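You operate a simulated robot arm through the tools that you are given. There is no shell and no other tool.

You run a simulated robot arm. Do the job below in one go: nothing can be reset, and whatever is moved stays where it is left.

Task
Clamp the leaf stamped HOLE 17, rub its rust off and prime the patch.
Fine: pad and brush go back. Set down upright: grey pad, round brush. A coat counts when it lies all over at full strength: go over it till it gets no stronger. What is to be rubbed or washed off counts as gone when no trace of it is left.

Only the result counts: the job must be done as asked and must still hold three seconds after the hand-in. Knocking over, shifting, dropping, spilling or breaking anything else fails it.

Robot
A 7-joint arm with a fingered hand, fixed in place. Base frame: the origin is at the foot of the arm, x ahead of it, y to its left, z up. Lengths are in m, angles in rad, forces in N, time in s.
Its first joint turns from -2.007 to 2.007 rad. Payload 5 kg.
The TCP is the grasp point between the finger pads, 0.032 m short of the fingertips. In the tool frame z runs along the fingers and y along their closing line. Largest opening 0.16 m; the body of the gripper starts 0.089 m behind the TCP. The gripper is a hand of 4 fingers: y runs from the thumb to the fingers, the wrist lies at [0, 0, -0.267] in the tool frame, and closing takes about 1.5 s.
Orientation is told as [roll, pitch, yaw] about the base's x, y, z axes, in that order, counted from this pose: with the fingers straight down and closing along the base's y, the tool's x points along the base's -x, its y along +y and its z along -z.

Tools
- The arm moves only by the tool jog_arm. Its argument "deltas" is a list of rows, each a list of 6 numbers: the shift along the tool's x, y, z in units of 40 mm (1.0 is 40 mm), then the turn, a rotation vector about the tool's x, y, z in units of 8 degrees (1.0 is 8 degrees). In form: [[x, y, z, rx, ry, rz], ...]. A call has 1 to 20 rows; each row shifts and turns the commanded pose from where the row before left it, along the tool's axes as they then stand. "grip" is the gripper command, from -1 (fully open) to 1 (shut), values between in proportion, set as the call begins (left out, the last holds). A call with a number of a shift or a turn outside -1 to 1 is refused whole. Rows are played at 5 a second. More than 0.05 m and 0.15 rad between two rows, or a gripper value outside its range, and nothing of the call is played. A pose out of reach is approached as far as the arm can. The call stops where the force on the tool passes 40 N (or 10 N more than at its start, if that is more) or the arm is blocked; 0.2 s more then pass. Each finger travels about 0.045 m/s and halts on what it meets, pressing with about 26 N; the grip force reading is that of the motor and also rises with nothing between the fingers. The clock runs only during rows and for 0.2 s after the last one: add rows that do not move to give the fingers time. It gives the time, the measured TCP pose, the force on the tool (base axes), the opening and the grip force at its end, in the units of the frame above (readings bear some noise), with the torque about the TCP (base axes, N m) and any sound that the robot's microphone picked up.
- Cameras (640 x 400 px; columns grow to the right, rows downward): "scene" is fixed at [0.2206, -0.652, 1.6983]; the picture's right is [0.60, -0.80, 0.00], its down [-0.49, -0.37, -0.79] and it looks along [0.63, 0.47, -0.62] (base axes); focal length 355 px, centre (320, 200). "wrist" rides on the gripper at [0.08, -0.004, -0.114] in the tool frame; the picture's right is [0.05, 1.00, 0.00], its down [-0.82, 0.04, -0.58] and it looks along [-0.58, 0.03, 0.82] (tool axes); focal length 265 px, centre (320, 200). There is no depth. A picture from a camera that has moved, and an enlarged one, comes with that camera's place and axes in the base frame and with its lens.
- camera(camera): a new picture of that camera. The clock stands still meanwhile.
- move_column(by): slides the trunk up (or, below 0, down) by that many m; the arm rides with it, the base frame stays. It gives what a move gives, with no picture.
- move_fingers(finger1, finger2, finger3, thumb_bend): sets how far each is bent, from 0 (flat) to 1 (curled in); at 0.3 the hand is open as for a grip, at 0.7 the pads meet at the TCP. One left out holds its place. A second passes; each finger stops where it meets its share of the squeeze, and holds until it gets a number again. A gripper value or a shape takes the hand back. It gives what a move gives, with no picture; readings hold the bend of each and the force on the fingers (four entries, about 0 where the hand has none), thumb and palm.
- set_grasp(shape): the hand has 4 fingers and takes this shape, open, in about a second: jaw (thumb against the fingers, like two jaws); tri (thumb and two fingers); tip (a fingertip pinch); poke (one finger out to press); point (the index stretched); flat (the hand flat); cup (the hand cupped); fist (a fist). The gripper value then closes the fingers along that shape, each until it touches; the sizes above hold for jaw. It gives what a move gives, with no picture.
- enlarge(camera, box): a new picture of the part [left, top, right, bottom] of that camera's present view, enlarged. The clock stands still meanwhile.
- sign_off(): hands the job in; it is judged then, once.

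Nothing tells you positions but the pictures and the camera data. Unless the task says otherwise, let go and move clear before handing in.

The tools are called after "Request:" as a command line: name --pt "numbers of a row" for each row, then --argument value for the rest, lists and objects as JSON in quotes. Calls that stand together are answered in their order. jog_arm: Moves the arm, as the interface text tells. Its arguments: {"type":"object","properties":{"deltas":{"type":"array","items":{"type":"array","items":{"type":"number"}}},"grip":{"type":"number"}},"required":["deltas"]} The other tools are called the same way: move_column (by) slides the trunk up or down; set_grasp (shape) gives the hand a shape; move_fingers (finger1, finger2, finger3, thumb_bend) moves the fingers one by one; camera (camera) takes a picture; enlarge (camera, box) takes an enlarged picture of a part of a camera's view; sign_off () hands the job in.

At the start:

```text
time: 0.0
tool_pos: [0.6262, -0.1231, 1.3392]
orientation: [-0.001, 0.0, 0.001]
ft_force: [-0.7, -1.1, -0.2]
ft_torque: [0.0, -0.02, -0.01]
gripper_width: 0.1598
finger_force: 0.1
shape: jaw
bend: [0.3, 0.3, 0.3, 0.3]
finger forces: [0.1, 0.0, 0.1, 0.0, 0.1, 0.0]
trunk travel left (down, up): [-0.725, 0.265]
```

scene: 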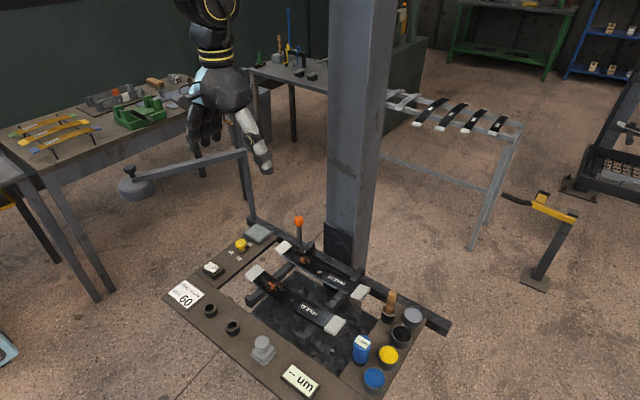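
wrist: 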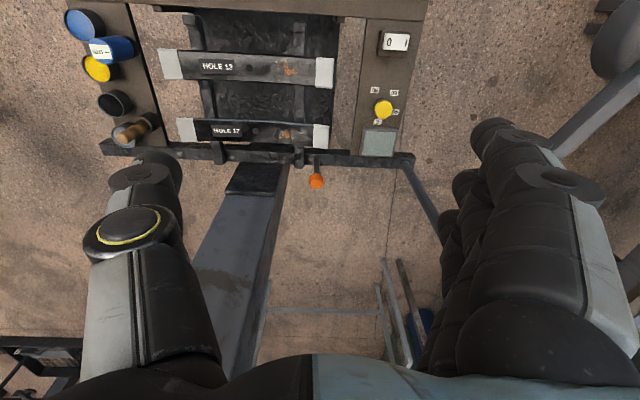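

I see a low bench with two leaves (HOLE 13 and HOLE 17), paint cans, a brush, a pad and some knobs. I'll look closer at each part before moving.

Request:
enlarge --camera "scene" --box '[160, 200, 320, 300]'

Request:
enlarge --camera "scene" --box '[300, 270, 460, 370]'

Request:
enlarge --camera "scene" --box '[160, 280, 352, 400]'

Request:
enlarge --camera "wrist" --box '[50, 0, 210, 160]'

Request:
enlarge --camera "wrist" --box '[180, 20, 430, 200]'

```text
4.00 times, centred on (240, 250) of scene
camera zoom: at [0.2206, -0.652, 1.6983], right [0.6, -0.8, 0.0], down [-0.49, -0.37, -0.79], along [0.63, 0.47, -0.62], focal length 1418 px, centre (640, 0)
```

zoom: 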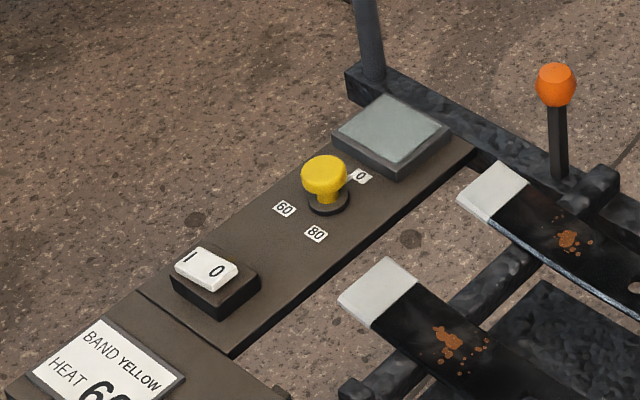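

```text
4.00 times, centred on (380, 320) of scene
camera zoom: at [0.2206, -0.652, 1.6983], right [0.6, -0.8, 0.0], down [-0.49, -0.37, -0.79], along [0.63, 0.47, -0.62], focal length 1418 px, centre (80, -280)
```

zoom: 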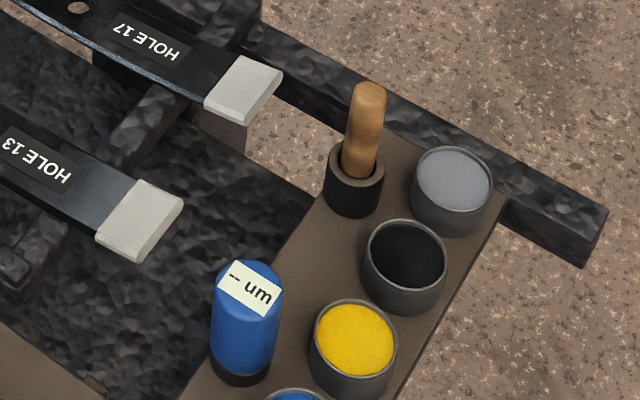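

```text
3.33 times, centred on (256, 340) of scene
camera zoom: at [0.2206, -0.652, 1.6983], right [0.6, -0.8, 0.0], down [-0.49, -0.37, -0.79], along [0.63, 0.47, -0.62], focal length 1182 px, centre (533, -267)
```

zoom: 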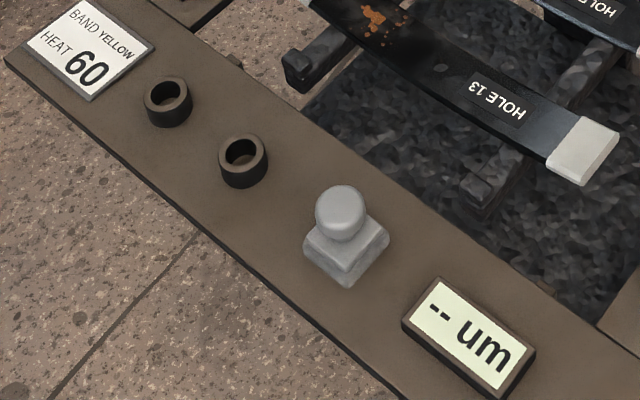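

```text
2.50 times, centred on (130, 80) of wrist
camera zoom: at [0.5467, -0.1273, 1.4537], right [-0.05, 1.0, 0.0], down [0.82, 0.04, 0.58], along [0.58, 0.03, -0.82], focal length 664 px, centre (795, 500)
```

zoom: 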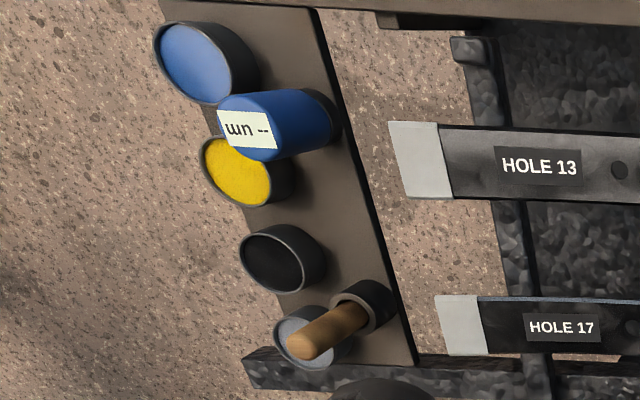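

```text
2.22 times, centred on (305, 110) of wrist
camera zoom: at [0.5467, -0.1273, 1.4537], right [-0.05, 1.0, 0.0], down [0.82, 0.04, 0.58], along [0.58, 0.03, -0.82], focal length 590 px, centre (353, 400)
```

zoom: 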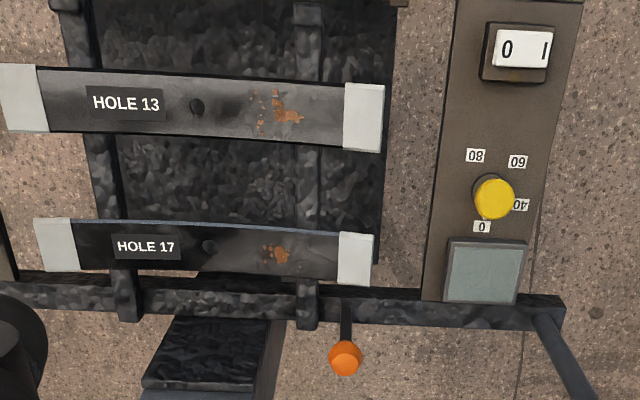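

The bench top seems to be near z≈0.9. HOLE 17 lies along y at x≈0.76, HOLE 13 at x≈0.64, and the orange lever is at about (0.83, −0.12, 0.99). I'll move the hand back and to the right to look over the cans and labels.

Request:
jog_arm --pt "0.73 -0.74 0.3 0 0 0" --pt "0.73 -0.74 0.3 0 0 0" --pt "0.73 -0.74 0.3 0 0 0" --pt "0.73 -0.74 0.3 0 0 0" --pt "0.73 -0.74 0.3 0 0 0" --pt "0.73 -0.74 0.3 0 0 0" --pt "0 0 0 0 0 0"

Request:
camera --camera "wrist"

Request:
camera --camera "scene"

```text
time: 1.6
tool_pos: [0.4511, -0.3009, 1.2677]
orientation: [0.0, -0.002, -0.001]
ft_force: [-0.3, 0.5, -0.3]
ft_torque: [-0.03, 0.0, 0.0]
gripper_width: 0.1602
finger_force: 0.0
shape: jaw
bend: [0.3, 0.3, 0.3, 0.3]
finger forces: [0.0, 0.1, 0.1, 0.0, 0.0, 0.0]
trunk travel left (down, up): [-0.725, 0.265]
```

```text
taken
camera wrist: at [0.3704, -0.3053, 1.382], right [-0.05, 1.0, 0.0], down [0.82, 0.04, 0.58], along [0.58, 0.03, -0.82], focal length 265 px, centre (320, 200)
```

wrist: 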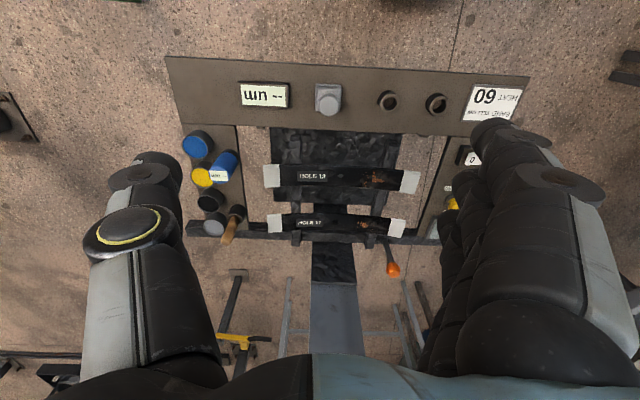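

```text
taken
```

scene: 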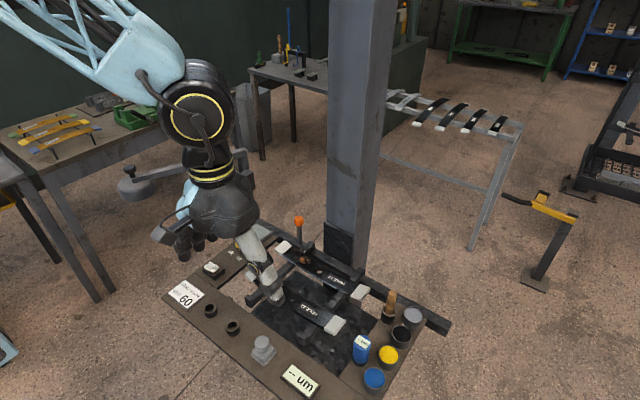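

Request:
enlarge --camera "wrist" --box '[170, 120, 290, 260]'

Request:
enlarge --camera "wrist" --box '[250, 120, 430, 290]'

Request:
enlarge --camera "wrist" --box '[220, 60, 400, 130]'

Request:
enlarge --camera "wrist" --box '[360, 60, 540, 180]'

Request:
enlarge --camera "scene" --box '[240, 200, 400, 340]'

```text
2.86 times, centred on (230, 190) of wrist
camera zoom: at [0.3704, -0.3053, 1.382], right [-0.05, 1.0, 0.0], down [0.82, 0.04, 0.58], along [0.58, 0.03, -0.82], focal length 758 px, centre (577, 229)
```

zoom: 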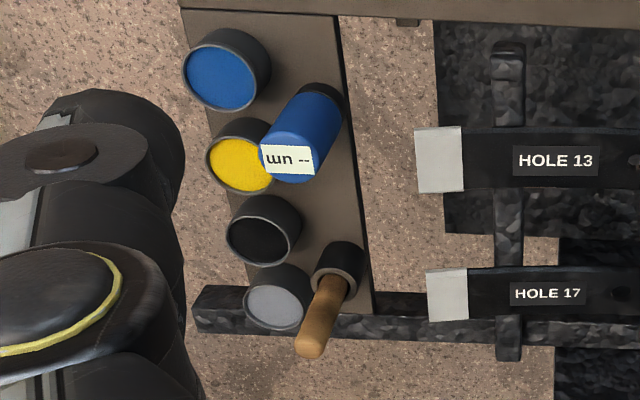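

```text
2.35 times, centred on (340, 205) of wrist
camera zoom: at [0.3704, -0.3053, 1.382], right [-0.05, 1.0, 0.0], down [0.82, 0.04, 0.58], along [0.58, 0.03, -0.82], focal length 624 px, centre (273, 188)
```

zoom: 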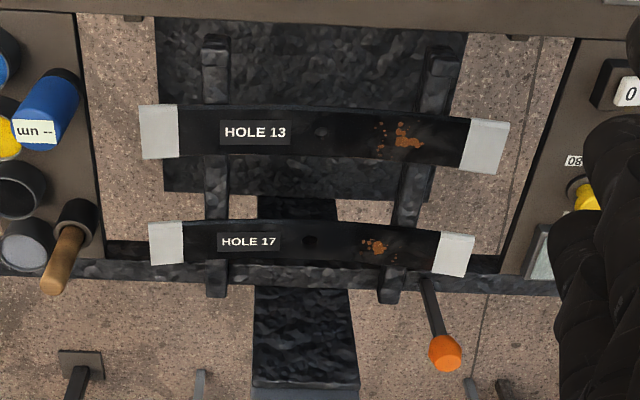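

```text
3.56 times, centred on (310, 95) of wrist
camera zoom: at [0.3704, -0.3053, 1.382], right [-0.05, 1.0, 0.0], down [0.82, 0.04, 0.58], along [0.58, 0.03, -0.82], focal length 944 px, centre (356, 573)
```

zoom: 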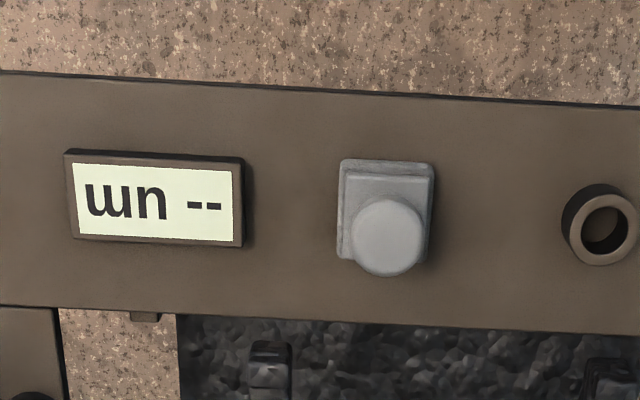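

```text
3.33 times, centred on (450, 120) of wrist
camera zoom: at [0.3704, -0.3053, 1.382], right [-0.05, 1.0, 0.0], down [0.82, 0.04, 0.58], along [0.58, 0.03, -0.82], focal length 885 px, centre (-113, 467)
```

zoom: 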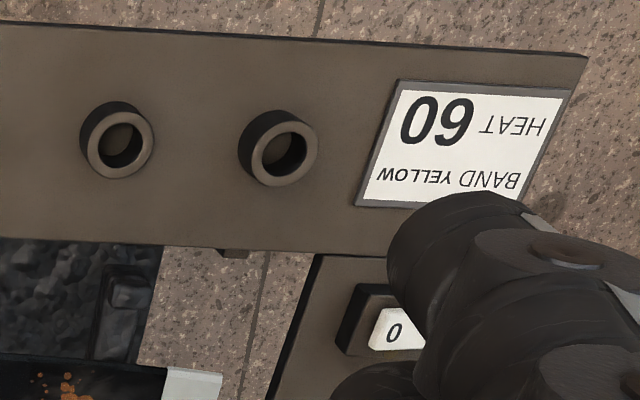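

```text
2.86 times, centred on (320, 270) of scene
camera zoom: at [0.2206, -0.652, 1.6983], right [0.6, -0.8, 0.0], down [-0.49, -0.37, -0.79], along [0.63, 0.47, -0.62], focal length 1013 px, centre (320, 0)
```

zoom: 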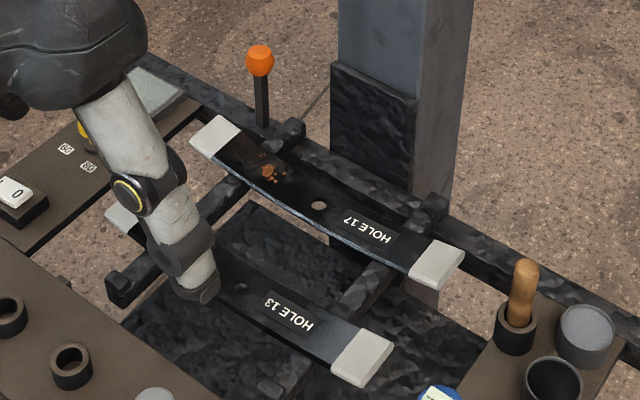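

The lever is at the rear by the +y rail, a steel column stands behind leaf 17 (from x≈0.84, y −0.30 to −0.20), and the cans are on the −y side. I'll bring the camera closer to the cans and brush to read them and measure.

Request:
jog_arm --pt "-0.405 -0.78 0.64 0 0 0" --pt "-0.405 -0.78 0.64 0 0 0" --pt "-0.405 -0.78 0.64 0 0 0" --pt "-0.405 -0.78 0.64 0 0 0" --pt "-0.405 -0.78 0.64 0 0 0" --pt "-0.405 -0.78 0.64 0 0 0" --pt "0 0 0 0 0 0"

Request:
camera --camera "wrist"

Request:
camera --camera "scene"

```text
time: 3.2
tool_pos: [0.5472, -0.4866, 1.1145]
orientation: [-0.002, -0.001, -0.001]
ft_force: [0.0, 0.4, 0.9]
ft_torque: [-0.03, 0.01, 0.02]
gripper_width: 0.1599
finger_force: 0.1
shape: jaw
bend: [0.3, 0.3, 0.3, 0.3]
finger forces: [0.0, 0.1, 0.0, 0.0, 0.1, 0.0]
trunk travel left (down, up): [-0.725, 0.265]
```

```text
taken
camera wrist: at [0.4682, -0.4908, 1.2289], right [-0.05, 1.0, 0.0], down [0.81, 0.04, 0.58], along [0.58, 0.03, -0.82], focal length 265 px, centre (320, 200)
```

wrist: 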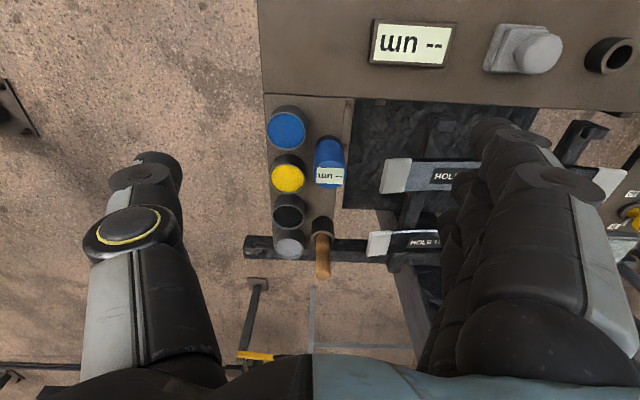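

```text
taken
```

scene: 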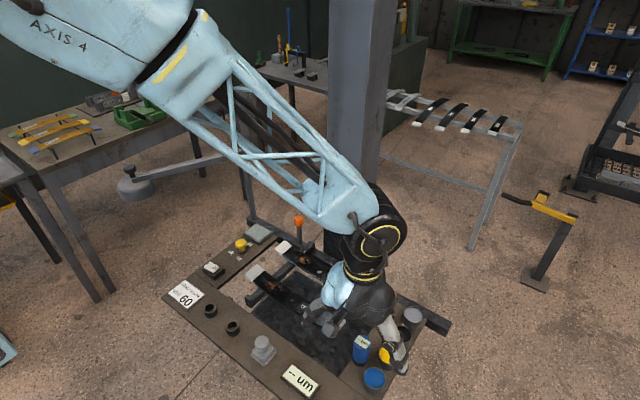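

Request:
enlarge --camera "wrist" --box '[240, 90, 380, 290]'

Request:
enlarge --camera "wrist" --box '[250, 180, 350, 280]'

```text
2.00 times, centred on (310, 190) of wrist
camera zoom: at [0.4682, -0.4908, 1.2289], right [-0.05, 1.0, 0.0], down [0.81, 0.04, 0.58], along [0.58, 0.03, -0.82], focal length 531 px, centre (340, 220)
```

zoom: 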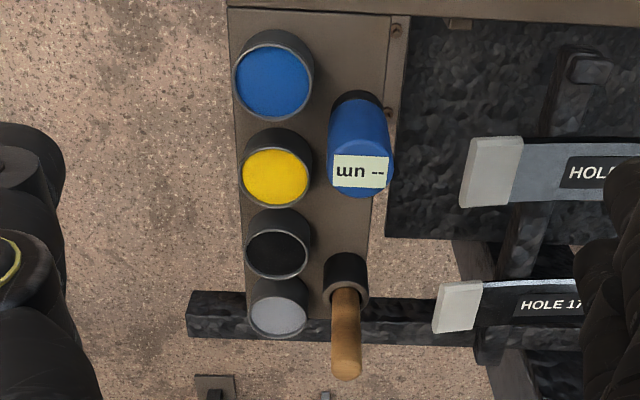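

```text
4.00 times, centred on (300, 230) of wrist
camera zoom: at [0.4682, -0.4908, 1.2289], right [-0.05, 1.0, 0.0], down [0.81, 0.04, 0.58], along [0.58, 0.03, -0.82], focal length 1062 px, centre (400, 80)
```

zoom: 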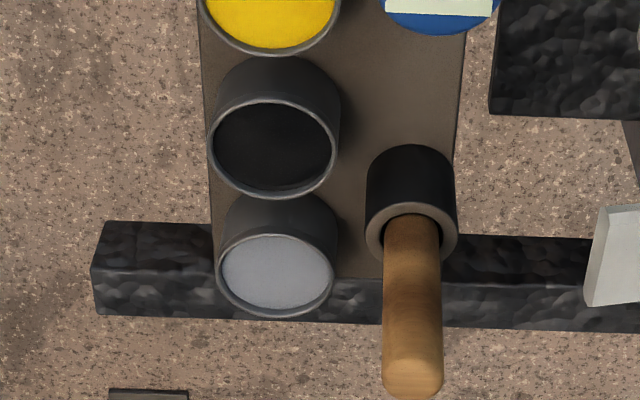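

The cans run blue, yellow, black and grey along −y. The grey one should be the primer, with its rim at about (0.788, −0.527, 0.909). The brush stands upright at about (0.757, −0.472), handle top z≈0.99. Next I'll look closely at the lever and clamp.

Request:
jog_arm --pt "-0.34 0.975 0.03 0 0 0" --pt "-0.34 0.975 0.03 0 0 0" --pt "-0.34 0.975 0.03 0 0 0" --pt "-0.34 0.975 0.03 0 0 0" --pt "-0.34 0.975 0.03 0 0 0" --pt "-0.34 0.975 0.03 0 0 0" --pt "-0.34 0.975 0.03 0 0 0" --pt "-0.34 0.975 0.03 0 0 0" --pt "-0.34 0.975 0.03 0 0 0" --pt "0 0 0 0 0 0"

Request:
camera --camera "wrist"

Request:
camera --camera "scene"

```text
time: 5.4
tool_pos: [0.6707, -0.139, 1.104]
orientation: [0.001, 0.0, -0.001]
ft_force: [0.2, 0.0, 0.1]
ft_torque: [0.04, 0.02, 0.03]
gripper_width: 0.1599
finger_force: 0.2
shape: jaw
bend: [0.3, 0.3, 0.3, 0.3]
finger forces: [0.0, 0.0, 0.0, 0.1, 0.1, 0.0]
trunk travel left (down, up): [-0.725, 0.265]
```

```text
taken
camera wrist: at [0.5907, -0.1429, 1.2177], right [-0.05, 1.0, 0.0], down [0.82, 0.04, 0.58], along [0.58, 0.03, -0.82], focal length 265 px, centre (320, 200)
```

wrist: 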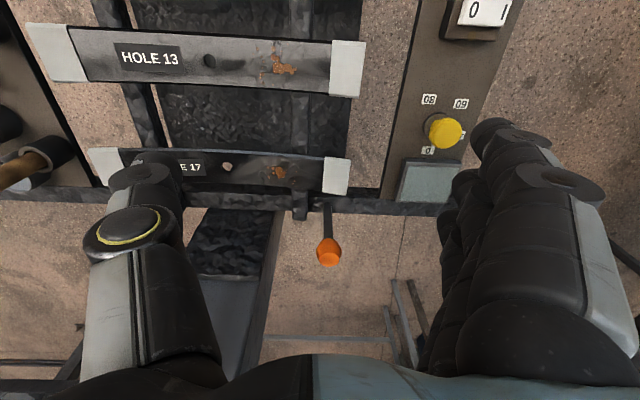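

```text
taken
```

scene: 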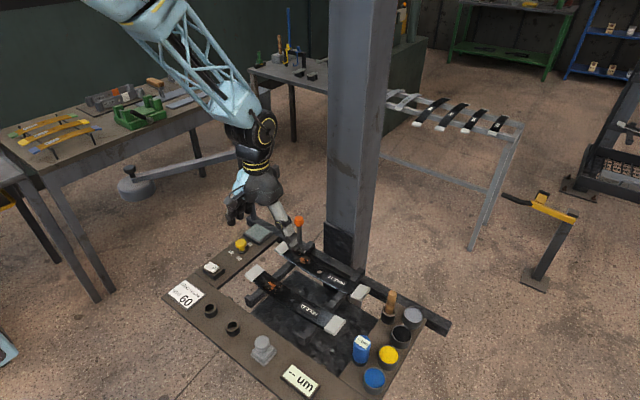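

Request:
enlarge --camera "wrist" --box '[200, 130, 360, 280]'

Request:
enlarge --camera "scene" --box '[265, 200, 345, 270]'

Request:
enlarge --camera "wrist" --box '[20, 10, 370, 230]'

Request:
enlarge --camera "wrist" --box '[380, 80, 500, 220]'

```text
2.67 times, centred on (280, 205) of wrist
camera zoom: at [0.5907, -0.1429, 1.2177], right [-0.05, 1.0, 0.0], down [0.82, 0.04, 0.58], along [0.58, 0.03, -0.82], focal length 708 px, centre (427, 187)
```

zoom: 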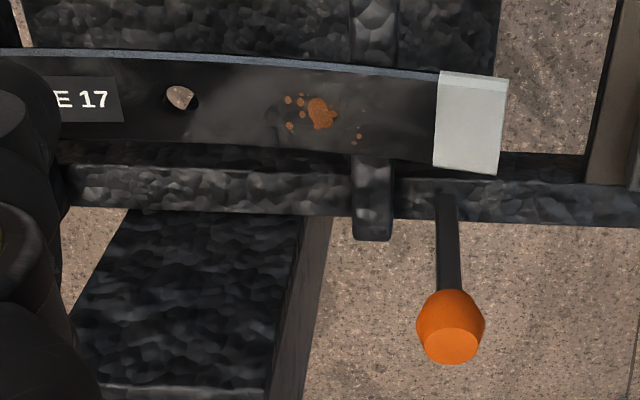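

```text
5.71 times, centred on (305, 235) of scene
camera zoom: at [0.2206, -0.652, 1.6983], right [0.6, -0.8, 0.0], down [-0.49, -0.37, -0.79], along [0.63, 0.47, -0.62], focal length 2026 px, centre (406, 0)
```

zoom: 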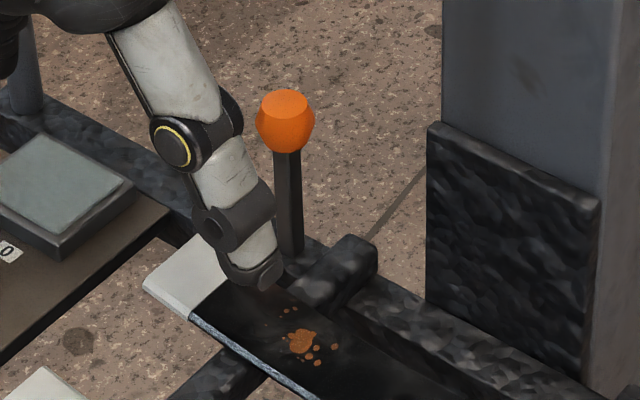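

```text
1.82 times, centred on (195, 120) of wrist
camera zoom: at [0.5907, -0.1429, 1.2177], right [-0.05, 1.0, 0.0], down [0.82, 0.04, 0.58], along [0.58, 0.03, -0.82], focal length 483 px, centre (547, 346)
```

zoom: 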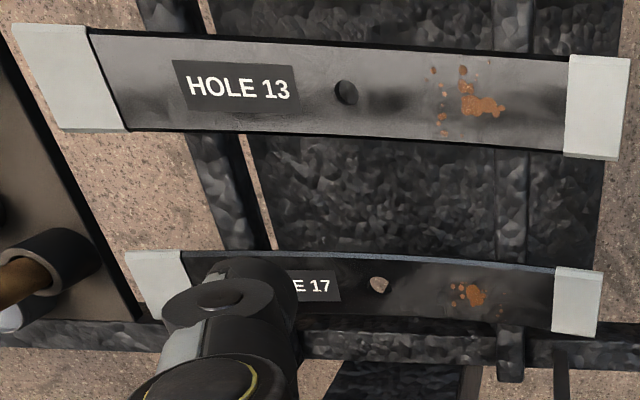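

```text
2.86 times, centred on (440, 150) of wrist
camera zoom: at [0.5907, -0.1429, 1.2177], right [-0.05, 1.0, 0.0], down [0.82, 0.04, 0.58], along [0.58, 0.03, -0.82], focal length 758 px, centre (-23, 343)
```

zoom: 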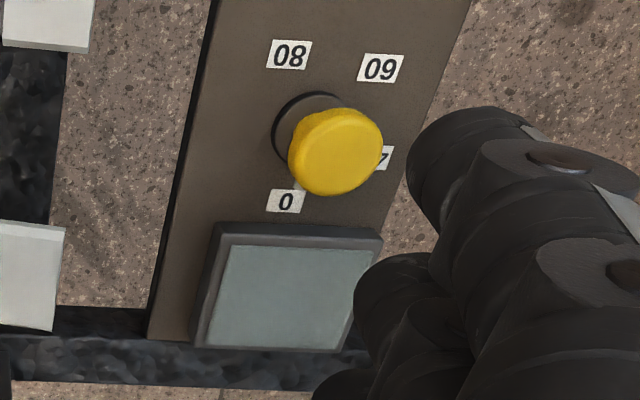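

The lever stands vertical on the rear bar at y≈−0.12, just behind the HOLE 17 end. I want a low view to find the clamp jaw and how the lever swings, so I'll tilt the hand forward.

Request:
jog_arm --pt "0.72 -0.5 0.5 0 0 0" --pt "0.72 -0.5 0.5 0 0 0" --pt "0.72 -0.5 0.5 0 0 0" --pt "0 0 0 0 -1 0" --pt "0 0 0 0 -1 0" --pt "0 0 0 0 -1 0" --pt "0 0 0 0 -1 0" --pt "0 0 0 0 -1 0" --pt "0 0 0 0 0 0"

Request:
camera --camera "wrist"

Request:
camera --camera "scene"

```text
time: 7.4
tool_pos: [0.5837, -0.1969, 1.0433]
orientation: [-0.001, -0.699, 0.0]
ft_force: [0.5, -0.2, 0.0]
ft_torque: [0.02, 0.01, -0.01]
gripper_width: 0.16
finger_force: 0.1
shape: jaw
bend: [0.3, 0.3, 0.3, 0.3]
finger forces: [0.0, 0.1, 0.1, 0.1, 0.0, 0.1]
trunk travel left (down, up): [-0.725, 0.265]
```

```text
taken
camera wrist: at [0.4499, -0.2008, 1.0788], right [-0.04, 1.0, -0.03], down [0.25, 0.04, 0.97], along [0.97, 0.03, -0.25], focal length 265 px, centre (320, 200)
```

wrist: 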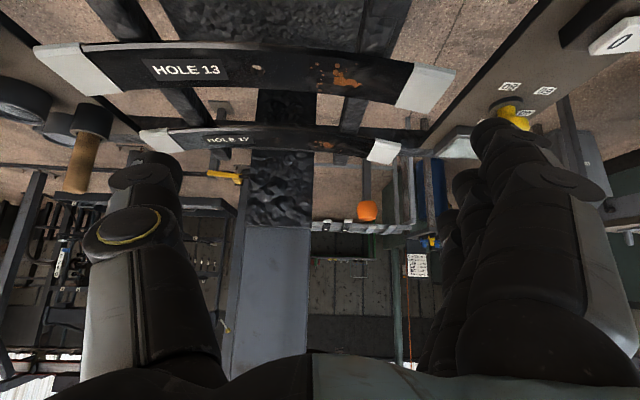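

```text
taken
```

scene: 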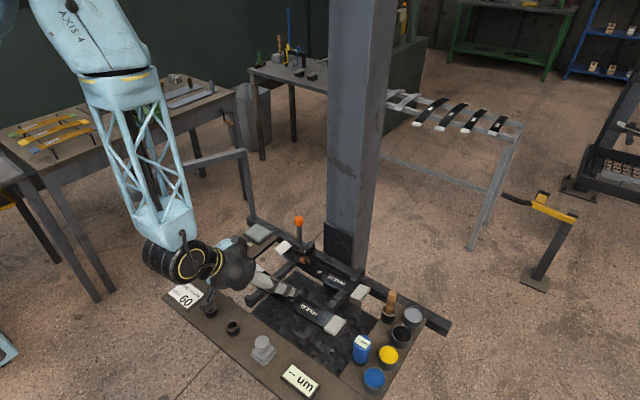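

Request:
enlarge --camera "wrist" --box '[120, 90, 460, 240]'

Request:
enlarge --camera "wrist" --box '[290, 110, 430, 230]'

Request:
enlarge --camera "wrist" --box '[0, 60, 140, 200]'

Request:
enlarge --camera "wrist" --box '[20, 0, 470, 130]'

```text
1.88 times, centred on (290, 165) of wrist
camera zoom: at [0.4499, -0.2008, 1.0788], right [-0.04, 1.0, -0.03], down [0.25, 0.04, 0.97], along [0.97, 0.03, -0.25], focal length 500 px, centre (376, 266)
```

zoom: 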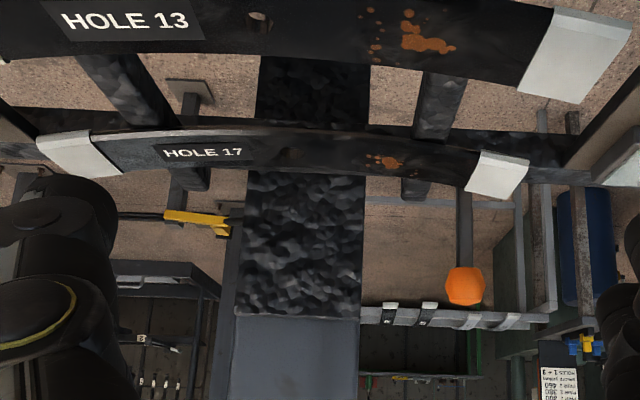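

```text
3.33 times, centred on (360, 170) of wrist
camera zoom: at [0.4499, -0.2008, 1.0788], right [-0.04, 1.0, -0.03], down [0.25, 0.04, 0.97], along [0.97, 0.03, -0.25], focal length 885 px, centre (187, 300)
```

zoom: 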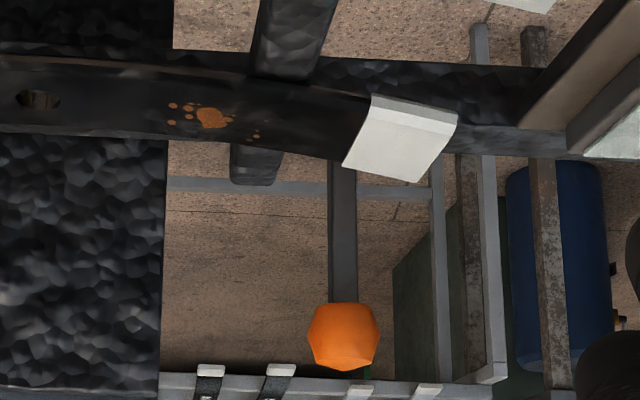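

```text
2.86 times, centred on (70, 130) of wrist
camera zoom: at [0.4499, -0.2008, 1.0788], right [-0.04, 1.0, -0.03], down [0.25, 0.04, 0.97], along [0.97, 0.03, -0.25], focal length 758 px, centre (1034, 400)
```

zoom: 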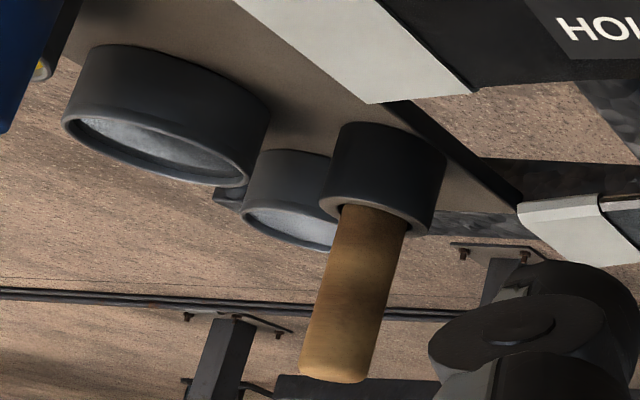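

```text
1.42 times, centred on (245, 65) of wrist
camera zoom: at [0.4499, -0.2008, 1.0788], right [-0.04, 1.0, -0.03], down [0.25, 0.04, 0.97], along [0.97, 0.03, -0.25], focal length 378 px, centre (427, 392)
```

zoom: 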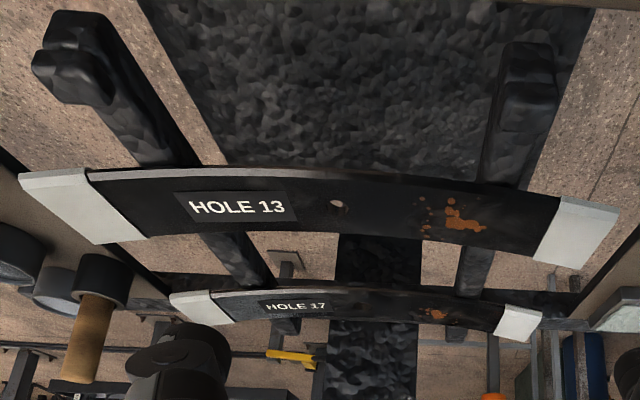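

Request:
enlarge --camera "scene" --box '[265, 205, 345, 255]'

Request:
enlarge --camera "scene" --box '[305, 240, 385, 310]'

Request:
enlarge --camera "scene" --box '[230, 245, 350, 345]'

```text
8.00 times, centred on (305, 230) of scene
camera zoom: at [0.2206, -0.652, 1.6983], right [0.6, -0.8, 0.0], down [-0.49, -0.37, -0.79], along [0.63, 0.47, -0.62], focal length 2837 px, centre (440, -40)
```

zoom: 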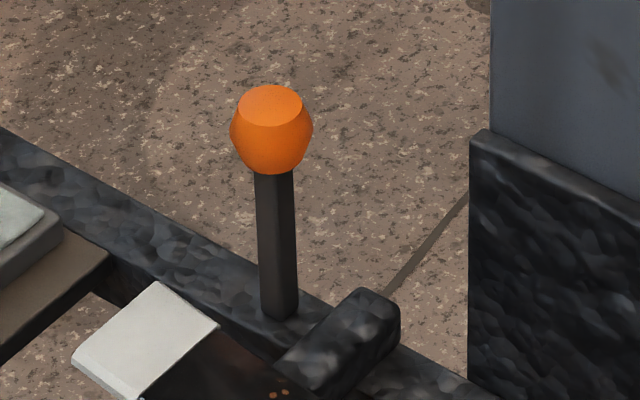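

```text
5.71 times, centred on (345, 275) of scene
camera zoom: at [0.2206, -0.652, 1.6983], right [0.6, -0.8, 0.0], down [-0.49, -0.37, -0.79], along [0.63, 0.47, -0.62], focal length 2026 px, centre (177, -229)
```

zoom: 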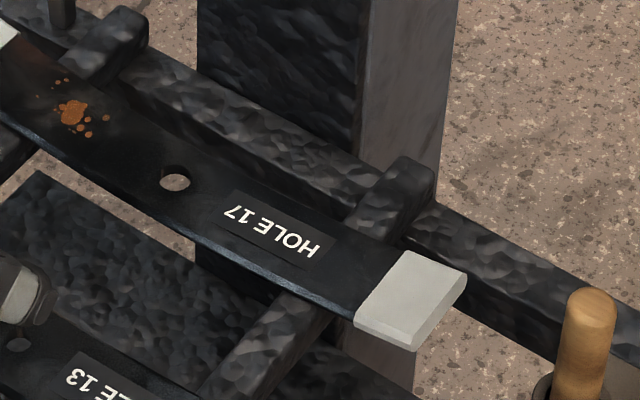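

```text
4.00 times, centred on (290, 295) of scene
camera zoom: at [0.2206, -0.652, 1.6983], right [0.6, -0.8, 0.0], down [-0.49, -0.37, -0.79], along [0.63, 0.47, -0.62], focal length 1418 px, centre (440, -180)
```

zoom: 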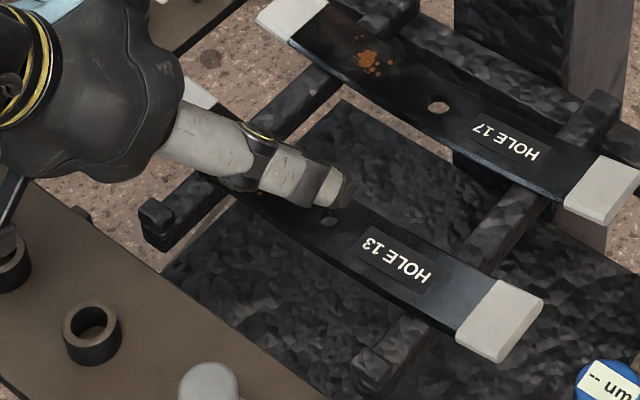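

The lever has a pivot at z≈0.885, the knob centre is at about (0.827, −0.120, 0.992), and leaf 17 sits right in front of the rear posts. I'll approach the knob with the tilted, half-closed hand so the thumb stays clear of the column.

Request:
jog_arm --pt "0 0 0 0 0 0" --pt "-0.767 0.385 0.576 0 0 0" --pt "-0.767 0.385 0.576 0 0 0" --pt "-0.767 0.385 0.576 0 0 0" --pt "-0.767 0.385 0.576 0 0 0" --pt "-0.767 0.385 0.576 0 0 0" --pt "0 0 0 0 0 0" --pt "0 0 0 0 0 0" --grip 0.1

Request:
camera --camera "wrist"

Request:
enlarge --camera "scene" --box '[220, 160, 380, 280]'

```text
time: 9.2
tool_pos: [0.7754, -0.1189, 1.0523]
orientation: [0.0, -0.698, 0.0]
ft_force: [0.6, -0.7, 0.6]
ft_torque: [0.01, 0.0, 0.03]
gripper_width: 0.0729
finger_force: 0.2
shape: jaw
bend: [0.73, 0.73, 0.73, 0.7]
finger forces: [0.0, 0.0, 0.0, 0.0, 0.1, 0.0]
trunk travel left (down, up): [-0.725, 0.265]
```

```text
taken
camera wrist: at [0.6425, -0.1237, 1.0892], right [-0.04, 1.0, -0.03], down [0.25, 0.04, 0.97], along [0.97, 0.03, -0.26], focal length 265 px, centre (320, 200)
```

wrist: 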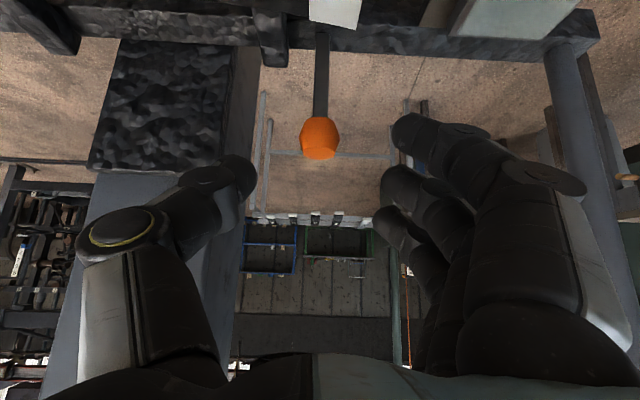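

```text
3.33 times, centred on (300, 220) of scene
camera zoom: at [0.2206, -0.652, 1.6983], right [0.6, -0.8, 0.0], down [-0.49, -0.37, -0.79], along [0.63, 0.47, -0.62], focal length 1182 px, centre (387, 133)
```

zoom: 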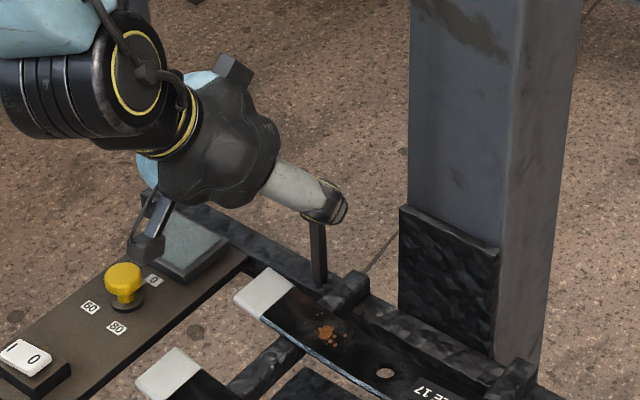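

The fingers straddle the line to the knob. I'll advance 0.08 m along the tool axis to bring the knob between the pads, then check.

Request:
jog_arm --pt "0 0 0.5 0 0 0" --pt "0 0 0.5 0 0 0" --pt "0 0 0.5 0 0 0" --pt "0 0 0.5 0 0 0" --pt "0 0 0 0 0 0"

Request:
camera --camera "wrist"

Request:
enlarge --camera "scene" --box '[220, 160, 380, 280]'

```text
time: 10.4
tool_pos: [0.8274, -0.1205, 0.9925]
orientation: [0.001, -0.698, 0.0]
ft_force: [-0.1, -1.0, -0.8]
ft_torque: [-0.02, 0.02, 0.03]
gripper_width: 0.0731
finger_force: 0.0
shape: jaw
bend: [0.73, 0.73, 0.73, 0.7]
finger forces: [0.0, 0.0, 0.0, 0.0, 0.0, 0.0]
trunk travel left (down, up): [-0.725, 0.265]
```

```text
taken
camera wrist: at [0.6934, -0.124, 1.028], right [-0.04, 1.0, -0.03], down [0.25, 0.04, 0.97], along [0.97, 0.03, -0.25], focal length 265 px, centre (320, 200)
```

wrist: 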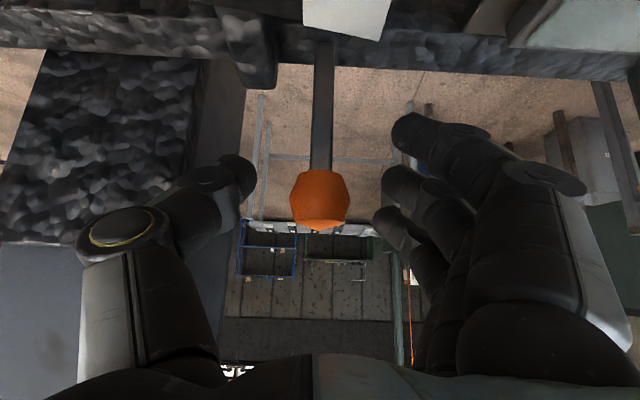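

```text
3.33 times, centred on (300, 220) of scene
camera zoom: at [0.2206, -0.652, 1.6983], right [0.6, -0.8, 0.0], down [-0.49, -0.37, -0.79], along [0.63, 0.47, -0.62], focal length 1182 px, centre (387, 133)
```

zoom: 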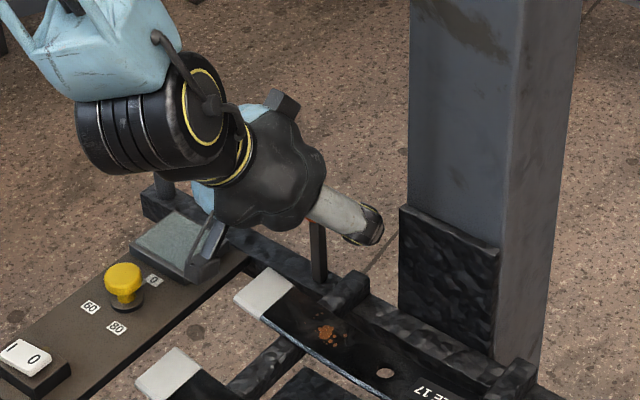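

The knob is exactly at the grasp point. I'll close on it.

Request:
jog_arm --pt "0 0 0 0 0 0" --pt "0 0 0 0 0 0" --pt "0 0 0 0 0 0" --pt "0 0 0 0 0 0" --pt "0 0 0 0 0 0" --pt "0 0 0 0 0 0" --grip 1

Request:
camera --camera "wrist"

```text
time: 11.8
tool_pos: [0.826, -0.1204, 0.9911]
orientation: [-0.001, -0.699, -0.004]
ft_force: [5.5, -4.2, -5.6]
ft_torque: [0.38, 0.05, -0.08]
gripper_width: 0.0034
finger_force: 25.7
shape: jaw
bend: [0.71, 0.7, 0.68, 0.72]
finger forces: [10.3, 7.4, 0.0, 0.0, 22.9, 0.1]
trunk travel left (down, up): [-0.725, 0.265]
```

```text
taken
camera wrist: at [0.694, -0.1247, 1.0274], right [-0.04, 1.0, -0.03], down [0.25, 0.04, 0.97], along [0.97, 0.03, -0.26], focal length 265 px, centre (320, 200)
```

wrist: 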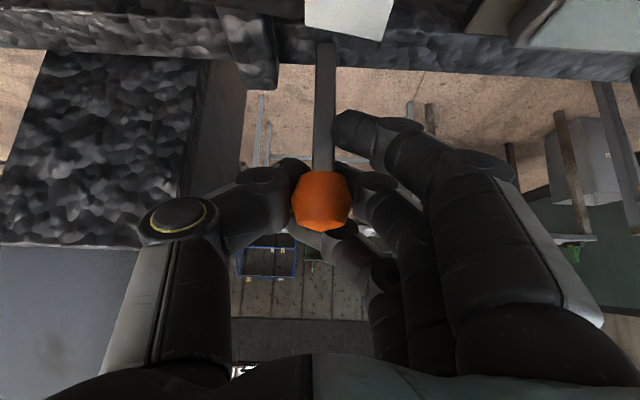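

The hand holds the lever (fingers 1 and 2 against the thumb). I'll probe gently, first toward the base (−x).

Request:
jog_arm --pt "0.19 0 -0.16 0 0 0" --pt "0.19 0 -0.16 0 0 0" --pt "0 0 0 0 0 0"

```text
time: 12.2
tool_pos: [0.8256, -0.1202, 0.9934]
orientation: [0.004, -0.705, -0.003]
ft_force: [26.1, -6.3, -21.6]
ft_torque: [0.3, -0.1, 0.03]
gripper_width: 0.0018
finger_force: 26.8
shape: jaw
bend: [0.71, 0.67, 0.68, 0.71]
finger forces: [7.3, 12.5, 0.1, 0.1, 27.3, 0.0]
trunk travel left (down, up): [-0.725, 0.265]
stopped in row 2: the force on the tool passed its limit at 46 N (the readings are from after the stop); the commanded pose is now the measured one
```

It's rigid toward −x. Next I'll probe +y.

Request:
jog_arm --pt "0 0.2 0 0 0 0" --pt "0 0.2 0 0 0 0" --pt "0 0 0 0 0 0"

```text
time: 12.7
tool_pos: [0.8263, -0.1171, 0.9938]
orientation: [-0.002, -0.708, -0.006]
ft_force: [26.3, -16.1, -25.0]
ft_torque: [0.17, -0.05, 0.01]
gripper_width: 0.0016
finger_force: 26.1
shape: jaw
bend: [0.71, 0.66, 0.68, 0.71]
finger forces: [6.3, 13.9, 0.0, 0.0, 31.8, 0.0]
trunk travel left (down, up): [-0.725, 0.265]
stopped in row 2: the force on the tool passed its limit at 46 N (the readings are from after the stop); the commanded pose is now the measured one
```

It's stiff toward +y too, and there's still residual load. I'll push away from the base (+x) in small steps.

Request:
jog_arm --pt "-0.19 -0.1 0.16 0 0 0" --pt "-0.1 0 0.08 0 0 0" --pt "-0.1 0 0.08 0 0 0" --pt "0 0 0 0 0 0"

```text
time: 13.7
tool_pos: [0.8426, -0.1168, 0.9979]
orientation: [-0.002, -0.713, 0.0]
ft_force: [-1.0, 2.9, 1.9]
ft_torque: [0.2, 0.08, -0.06]
gripper_width: 0.0014
finger_force: 25.4
shape: jaw
bend: [0.71, 0.7, 0.68, 0.72]
finger forces: [6.8, 0.1, 0.0, 0.0, 4.5, 0.1]
trunk travel left (down, up): [-0.725, 0.265]
```

Request:
camera --camera "wrist"

Request:
enlarge --camera "scene" --box '[220, 160, 380, 280]'

```text
taken
camera wrist: at [0.7094, -0.1205, 1.0321], right [-0.04, 1.0, -0.03], down [0.24, 0.04, 0.97], along [0.97, 0.03, -0.24], focal length 265 px, centre (320, 200)
```

wrist: 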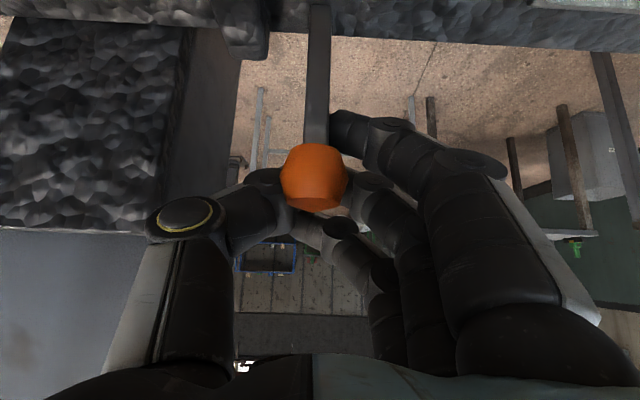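

```text
3.33 times, centred on (300, 220) of scene
camera zoom: at [0.2206, -0.652, 1.6983], right [0.6, -0.8, 0.0], down [-0.49, -0.37, -0.79], along [0.63, 0.47, -0.62], focal length 1182 px, centre (387, 133)
```

zoom: 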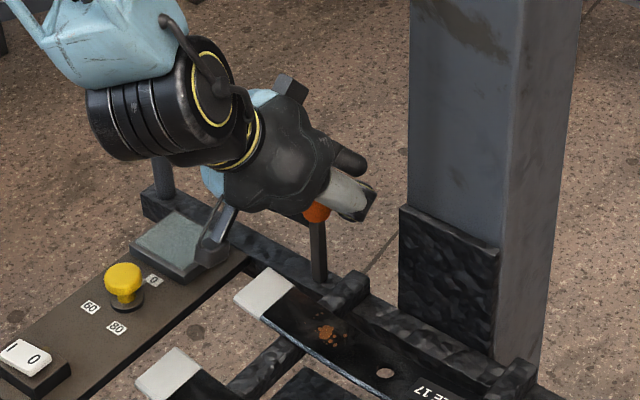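

The lever hasn't moved: the fingers slipped past the knob. I'll open slightly, re-centre, and probe ±y cleanly with the open fingers acting as a fork.

Request:
jog_arm --pt "0 0 0 0 0 0" --pt "0 0 0 0 0 0" --pt "0 0 0 0 0 0" --pt "0 0 0 0 0 0" --pt "0 0 0 0 0 0" --pt "0.29 0 -0.24 0 0 0" --pt "0 0 0 0 0 0" --grip 0.3

Request:
camera --camera "wrist"

```text
time: 15.3
tool_pos: [0.8277, -0.1199, 0.9968]
orientation: [-0.001, -0.709, -0.004]
ft_force: [-0.1, 0.6, -0.4]
ft_torque: [-0.02, -0.02, -0.03]
gripper_width: 0.0553
finger_force: 0.1
shape: jaw
bend: [0.73, 0.73, 0.73, 0.7]
finger forces: [0.0, 0.0, 0.1, 0.0, 0.0, 0.0]
trunk travel left (down, up): [-0.725, 0.265]
```

```text
taken
camera wrist: at [0.6935, -0.1222, 1.0305], right [-0.04, 1.0, -0.03], down [0.24, 0.04, 0.97], along [0.97, 0.03, -0.24], focal length 265 px, centre (320, 200)
```

wrist: 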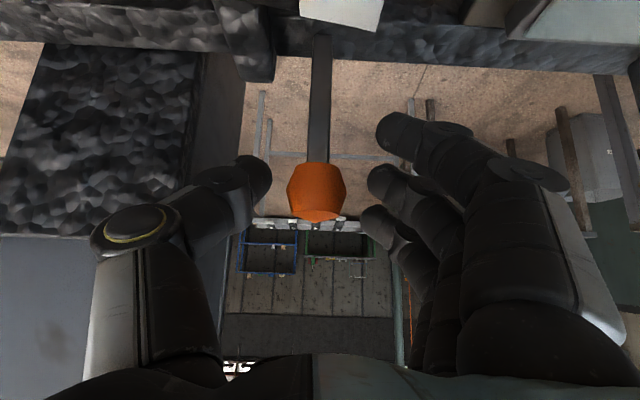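

Request:
jog_arm --pt "0.06 0.15 0.08 0 0 0" --pt "0 0.15 0 0 0 0" --pt "0 0.15 0 0 0 0" --pt "0 0.15 0 0 0 0" --pt "0 0.15 0 0 0 0" --pt "0 0 0 0 0 0"

Request:
camera --camera "wrist"

```text
time: 16.7
tool_pos: [0.8275, -0.0907, 0.9943]
orientation: [-0.002, -0.707, -0.003]
ft_force: [-2.5, -16.2, 3.5]
ft_torque: [-0.13, 0.0, -0.09]
gripper_width: 0.067
finger_force: 0.0
shape: jaw
bend: [0.73, 0.73, 0.73, 0.7]
finger forces: [0.1, 0.1, 0.0, 0.0, 16.4, 0.0]
trunk travel left (down, up): [-0.725, 0.265]
```

```text
taken
camera wrist: at [0.6938, -0.0935, 1.0271], right [-0.03, 1.0, -0.04], down [0.24, 0.04, 0.97], along [0.97, 0.02, -0.24], focal length 265 px, centre (320, 200)
```

wrist: 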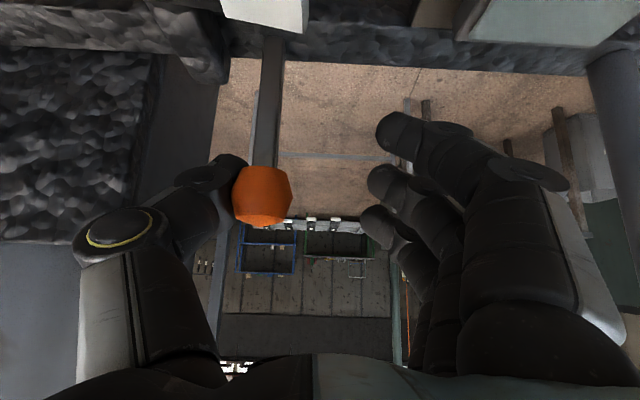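

With 16 N toward +y the lever hasn't moved. I'll try the other side (−y).

Request:
jog_arm --pt "0 -0.4 0 0 0 0" --pt "0 -0.4 0 0 0 0" --pt "0 -0.2 0 0 0 0" --pt "0 -0.15 0 0 0 0" --pt "0 -0.15 0 0 0 0" --pt "0 -0.15 0 0 0 0" --pt "0 0 0 0 0 0"

Request:
camera --camera "wrist"

```text
time: 18.3
tool_pos: [0.8287, -0.1458, 0.9936]
orientation: [-0.002, -0.709, -0.002]
ft_force: [-0.1, 2.5, -0.4]
ft_torque: [0.08, -0.02, -0.02]
gripper_width: 0.0556
finger_force: 0.0
shape: jaw
bend: [0.73, 0.73, 0.73, 0.7]
finger forces: [0.7, 0.0, 0.0, 0.0, 1.4, 0.0]
trunk travel left (down, up): [-0.725, 0.265]
```

```text
taken
camera wrist: at [0.6936, -0.1497, 1.0268], right [-0.04, 1.0, -0.03], down [0.24, 0.04, 0.97], along [0.97, 0.03, -0.24], focal length 265 px, centre (320, 200)
```

wrist: 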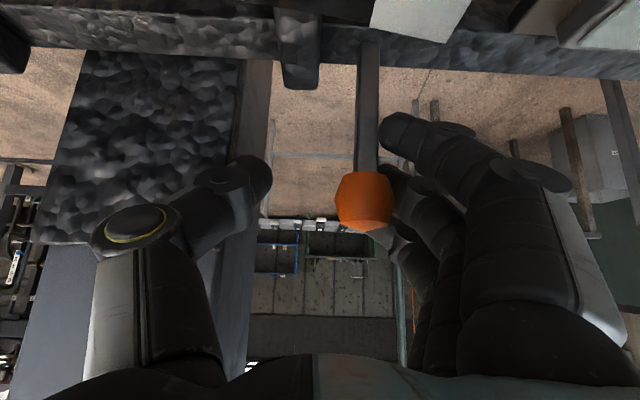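

The fork just touches on this side, and the thumb is near the column, so I'll stop there. Next test is pushing +x: back out, close the hand and press the knob from the front.

Request:
jog_arm --pt "0 0.65 0 0 0 0" --pt "0 0 -0.9 0 0 0" --pt "0 0 -0.9 0 0 0" --pt "0 0 0 0 0 0" --pt "0 0 0 0 0 0"

Request:
jog_arm --pt "0 0 0 0 0 0" --pt "0 0 0 0 0 0" --pt "0 0 0 0 0 0" --pt "0 0 0 0 0 0" --pt "0.5 0 0.6 0 0 0" --pt "0 0 0 0 0 0" --grip 1

Request:
camera --camera "wrist"

Request:
enlarge --camera "scene" --box '[220, 160, 380, 280]'

```text
time: 19.5
tool_pos: [0.7812, -0.1198, 1.0477]
orientation: [-0.003, -0.708, -0.003]
ft_force: [-0.7, 0.2, 0.4]
ft_torque: [-0.01, 0.0, 0.02]
gripper_width: 0.0555
finger_force: 0.0
shape: jaw
bend: [0.73, 0.73, 0.73, 0.7]
finger forces: [0.1, 0.1, 0.1, 0.0, 0.0, 0.0]
trunk travel left (down, up): [-0.725, 0.265]
```

```text
time: 20.9
tool_pos: [0.7816, -0.1198, 1.0167]
orientation: [-0.002, -0.71, -0.002]
ft_force: [-3.5, -0.2, 2.0]
ft_torque: [0.02, 0.05, -0.05]
gripper_width: 0.0
finger_force: 26.1
shape: jaw
bend: [0.69, 0.63, 0.68, 0.67]
finger forces: [0.1, 0.0, 0.0, 0.1, 0.0, 0.1]
trunk travel left (down, up): [-0.725, 0.265]
```

```text
taken
camera wrist: at [0.6476, -0.1234, 1.0502], right [-0.04, 1.0, -0.04], down [0.24, 0.04, 0.97], along [0.97, 0.03, -0.24], focal length 265 px, centre (320, 200)
```

wrist: 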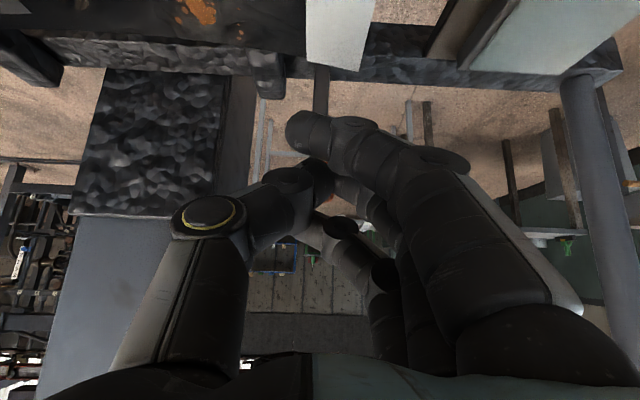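

```text
3.33 times, centred on (300, 220) of scene
camera zoom: at [0.2206, -0.652, 1.6983], right [0.6, -0.8, 0.0], down [-0.49, -0.37, -0.79], along [0.63, 0.47, -0.62], focal length 1182 px, centre (387, 133)
```

zoom: 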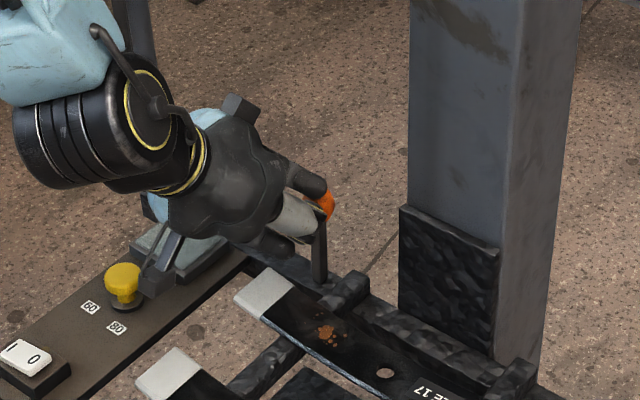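

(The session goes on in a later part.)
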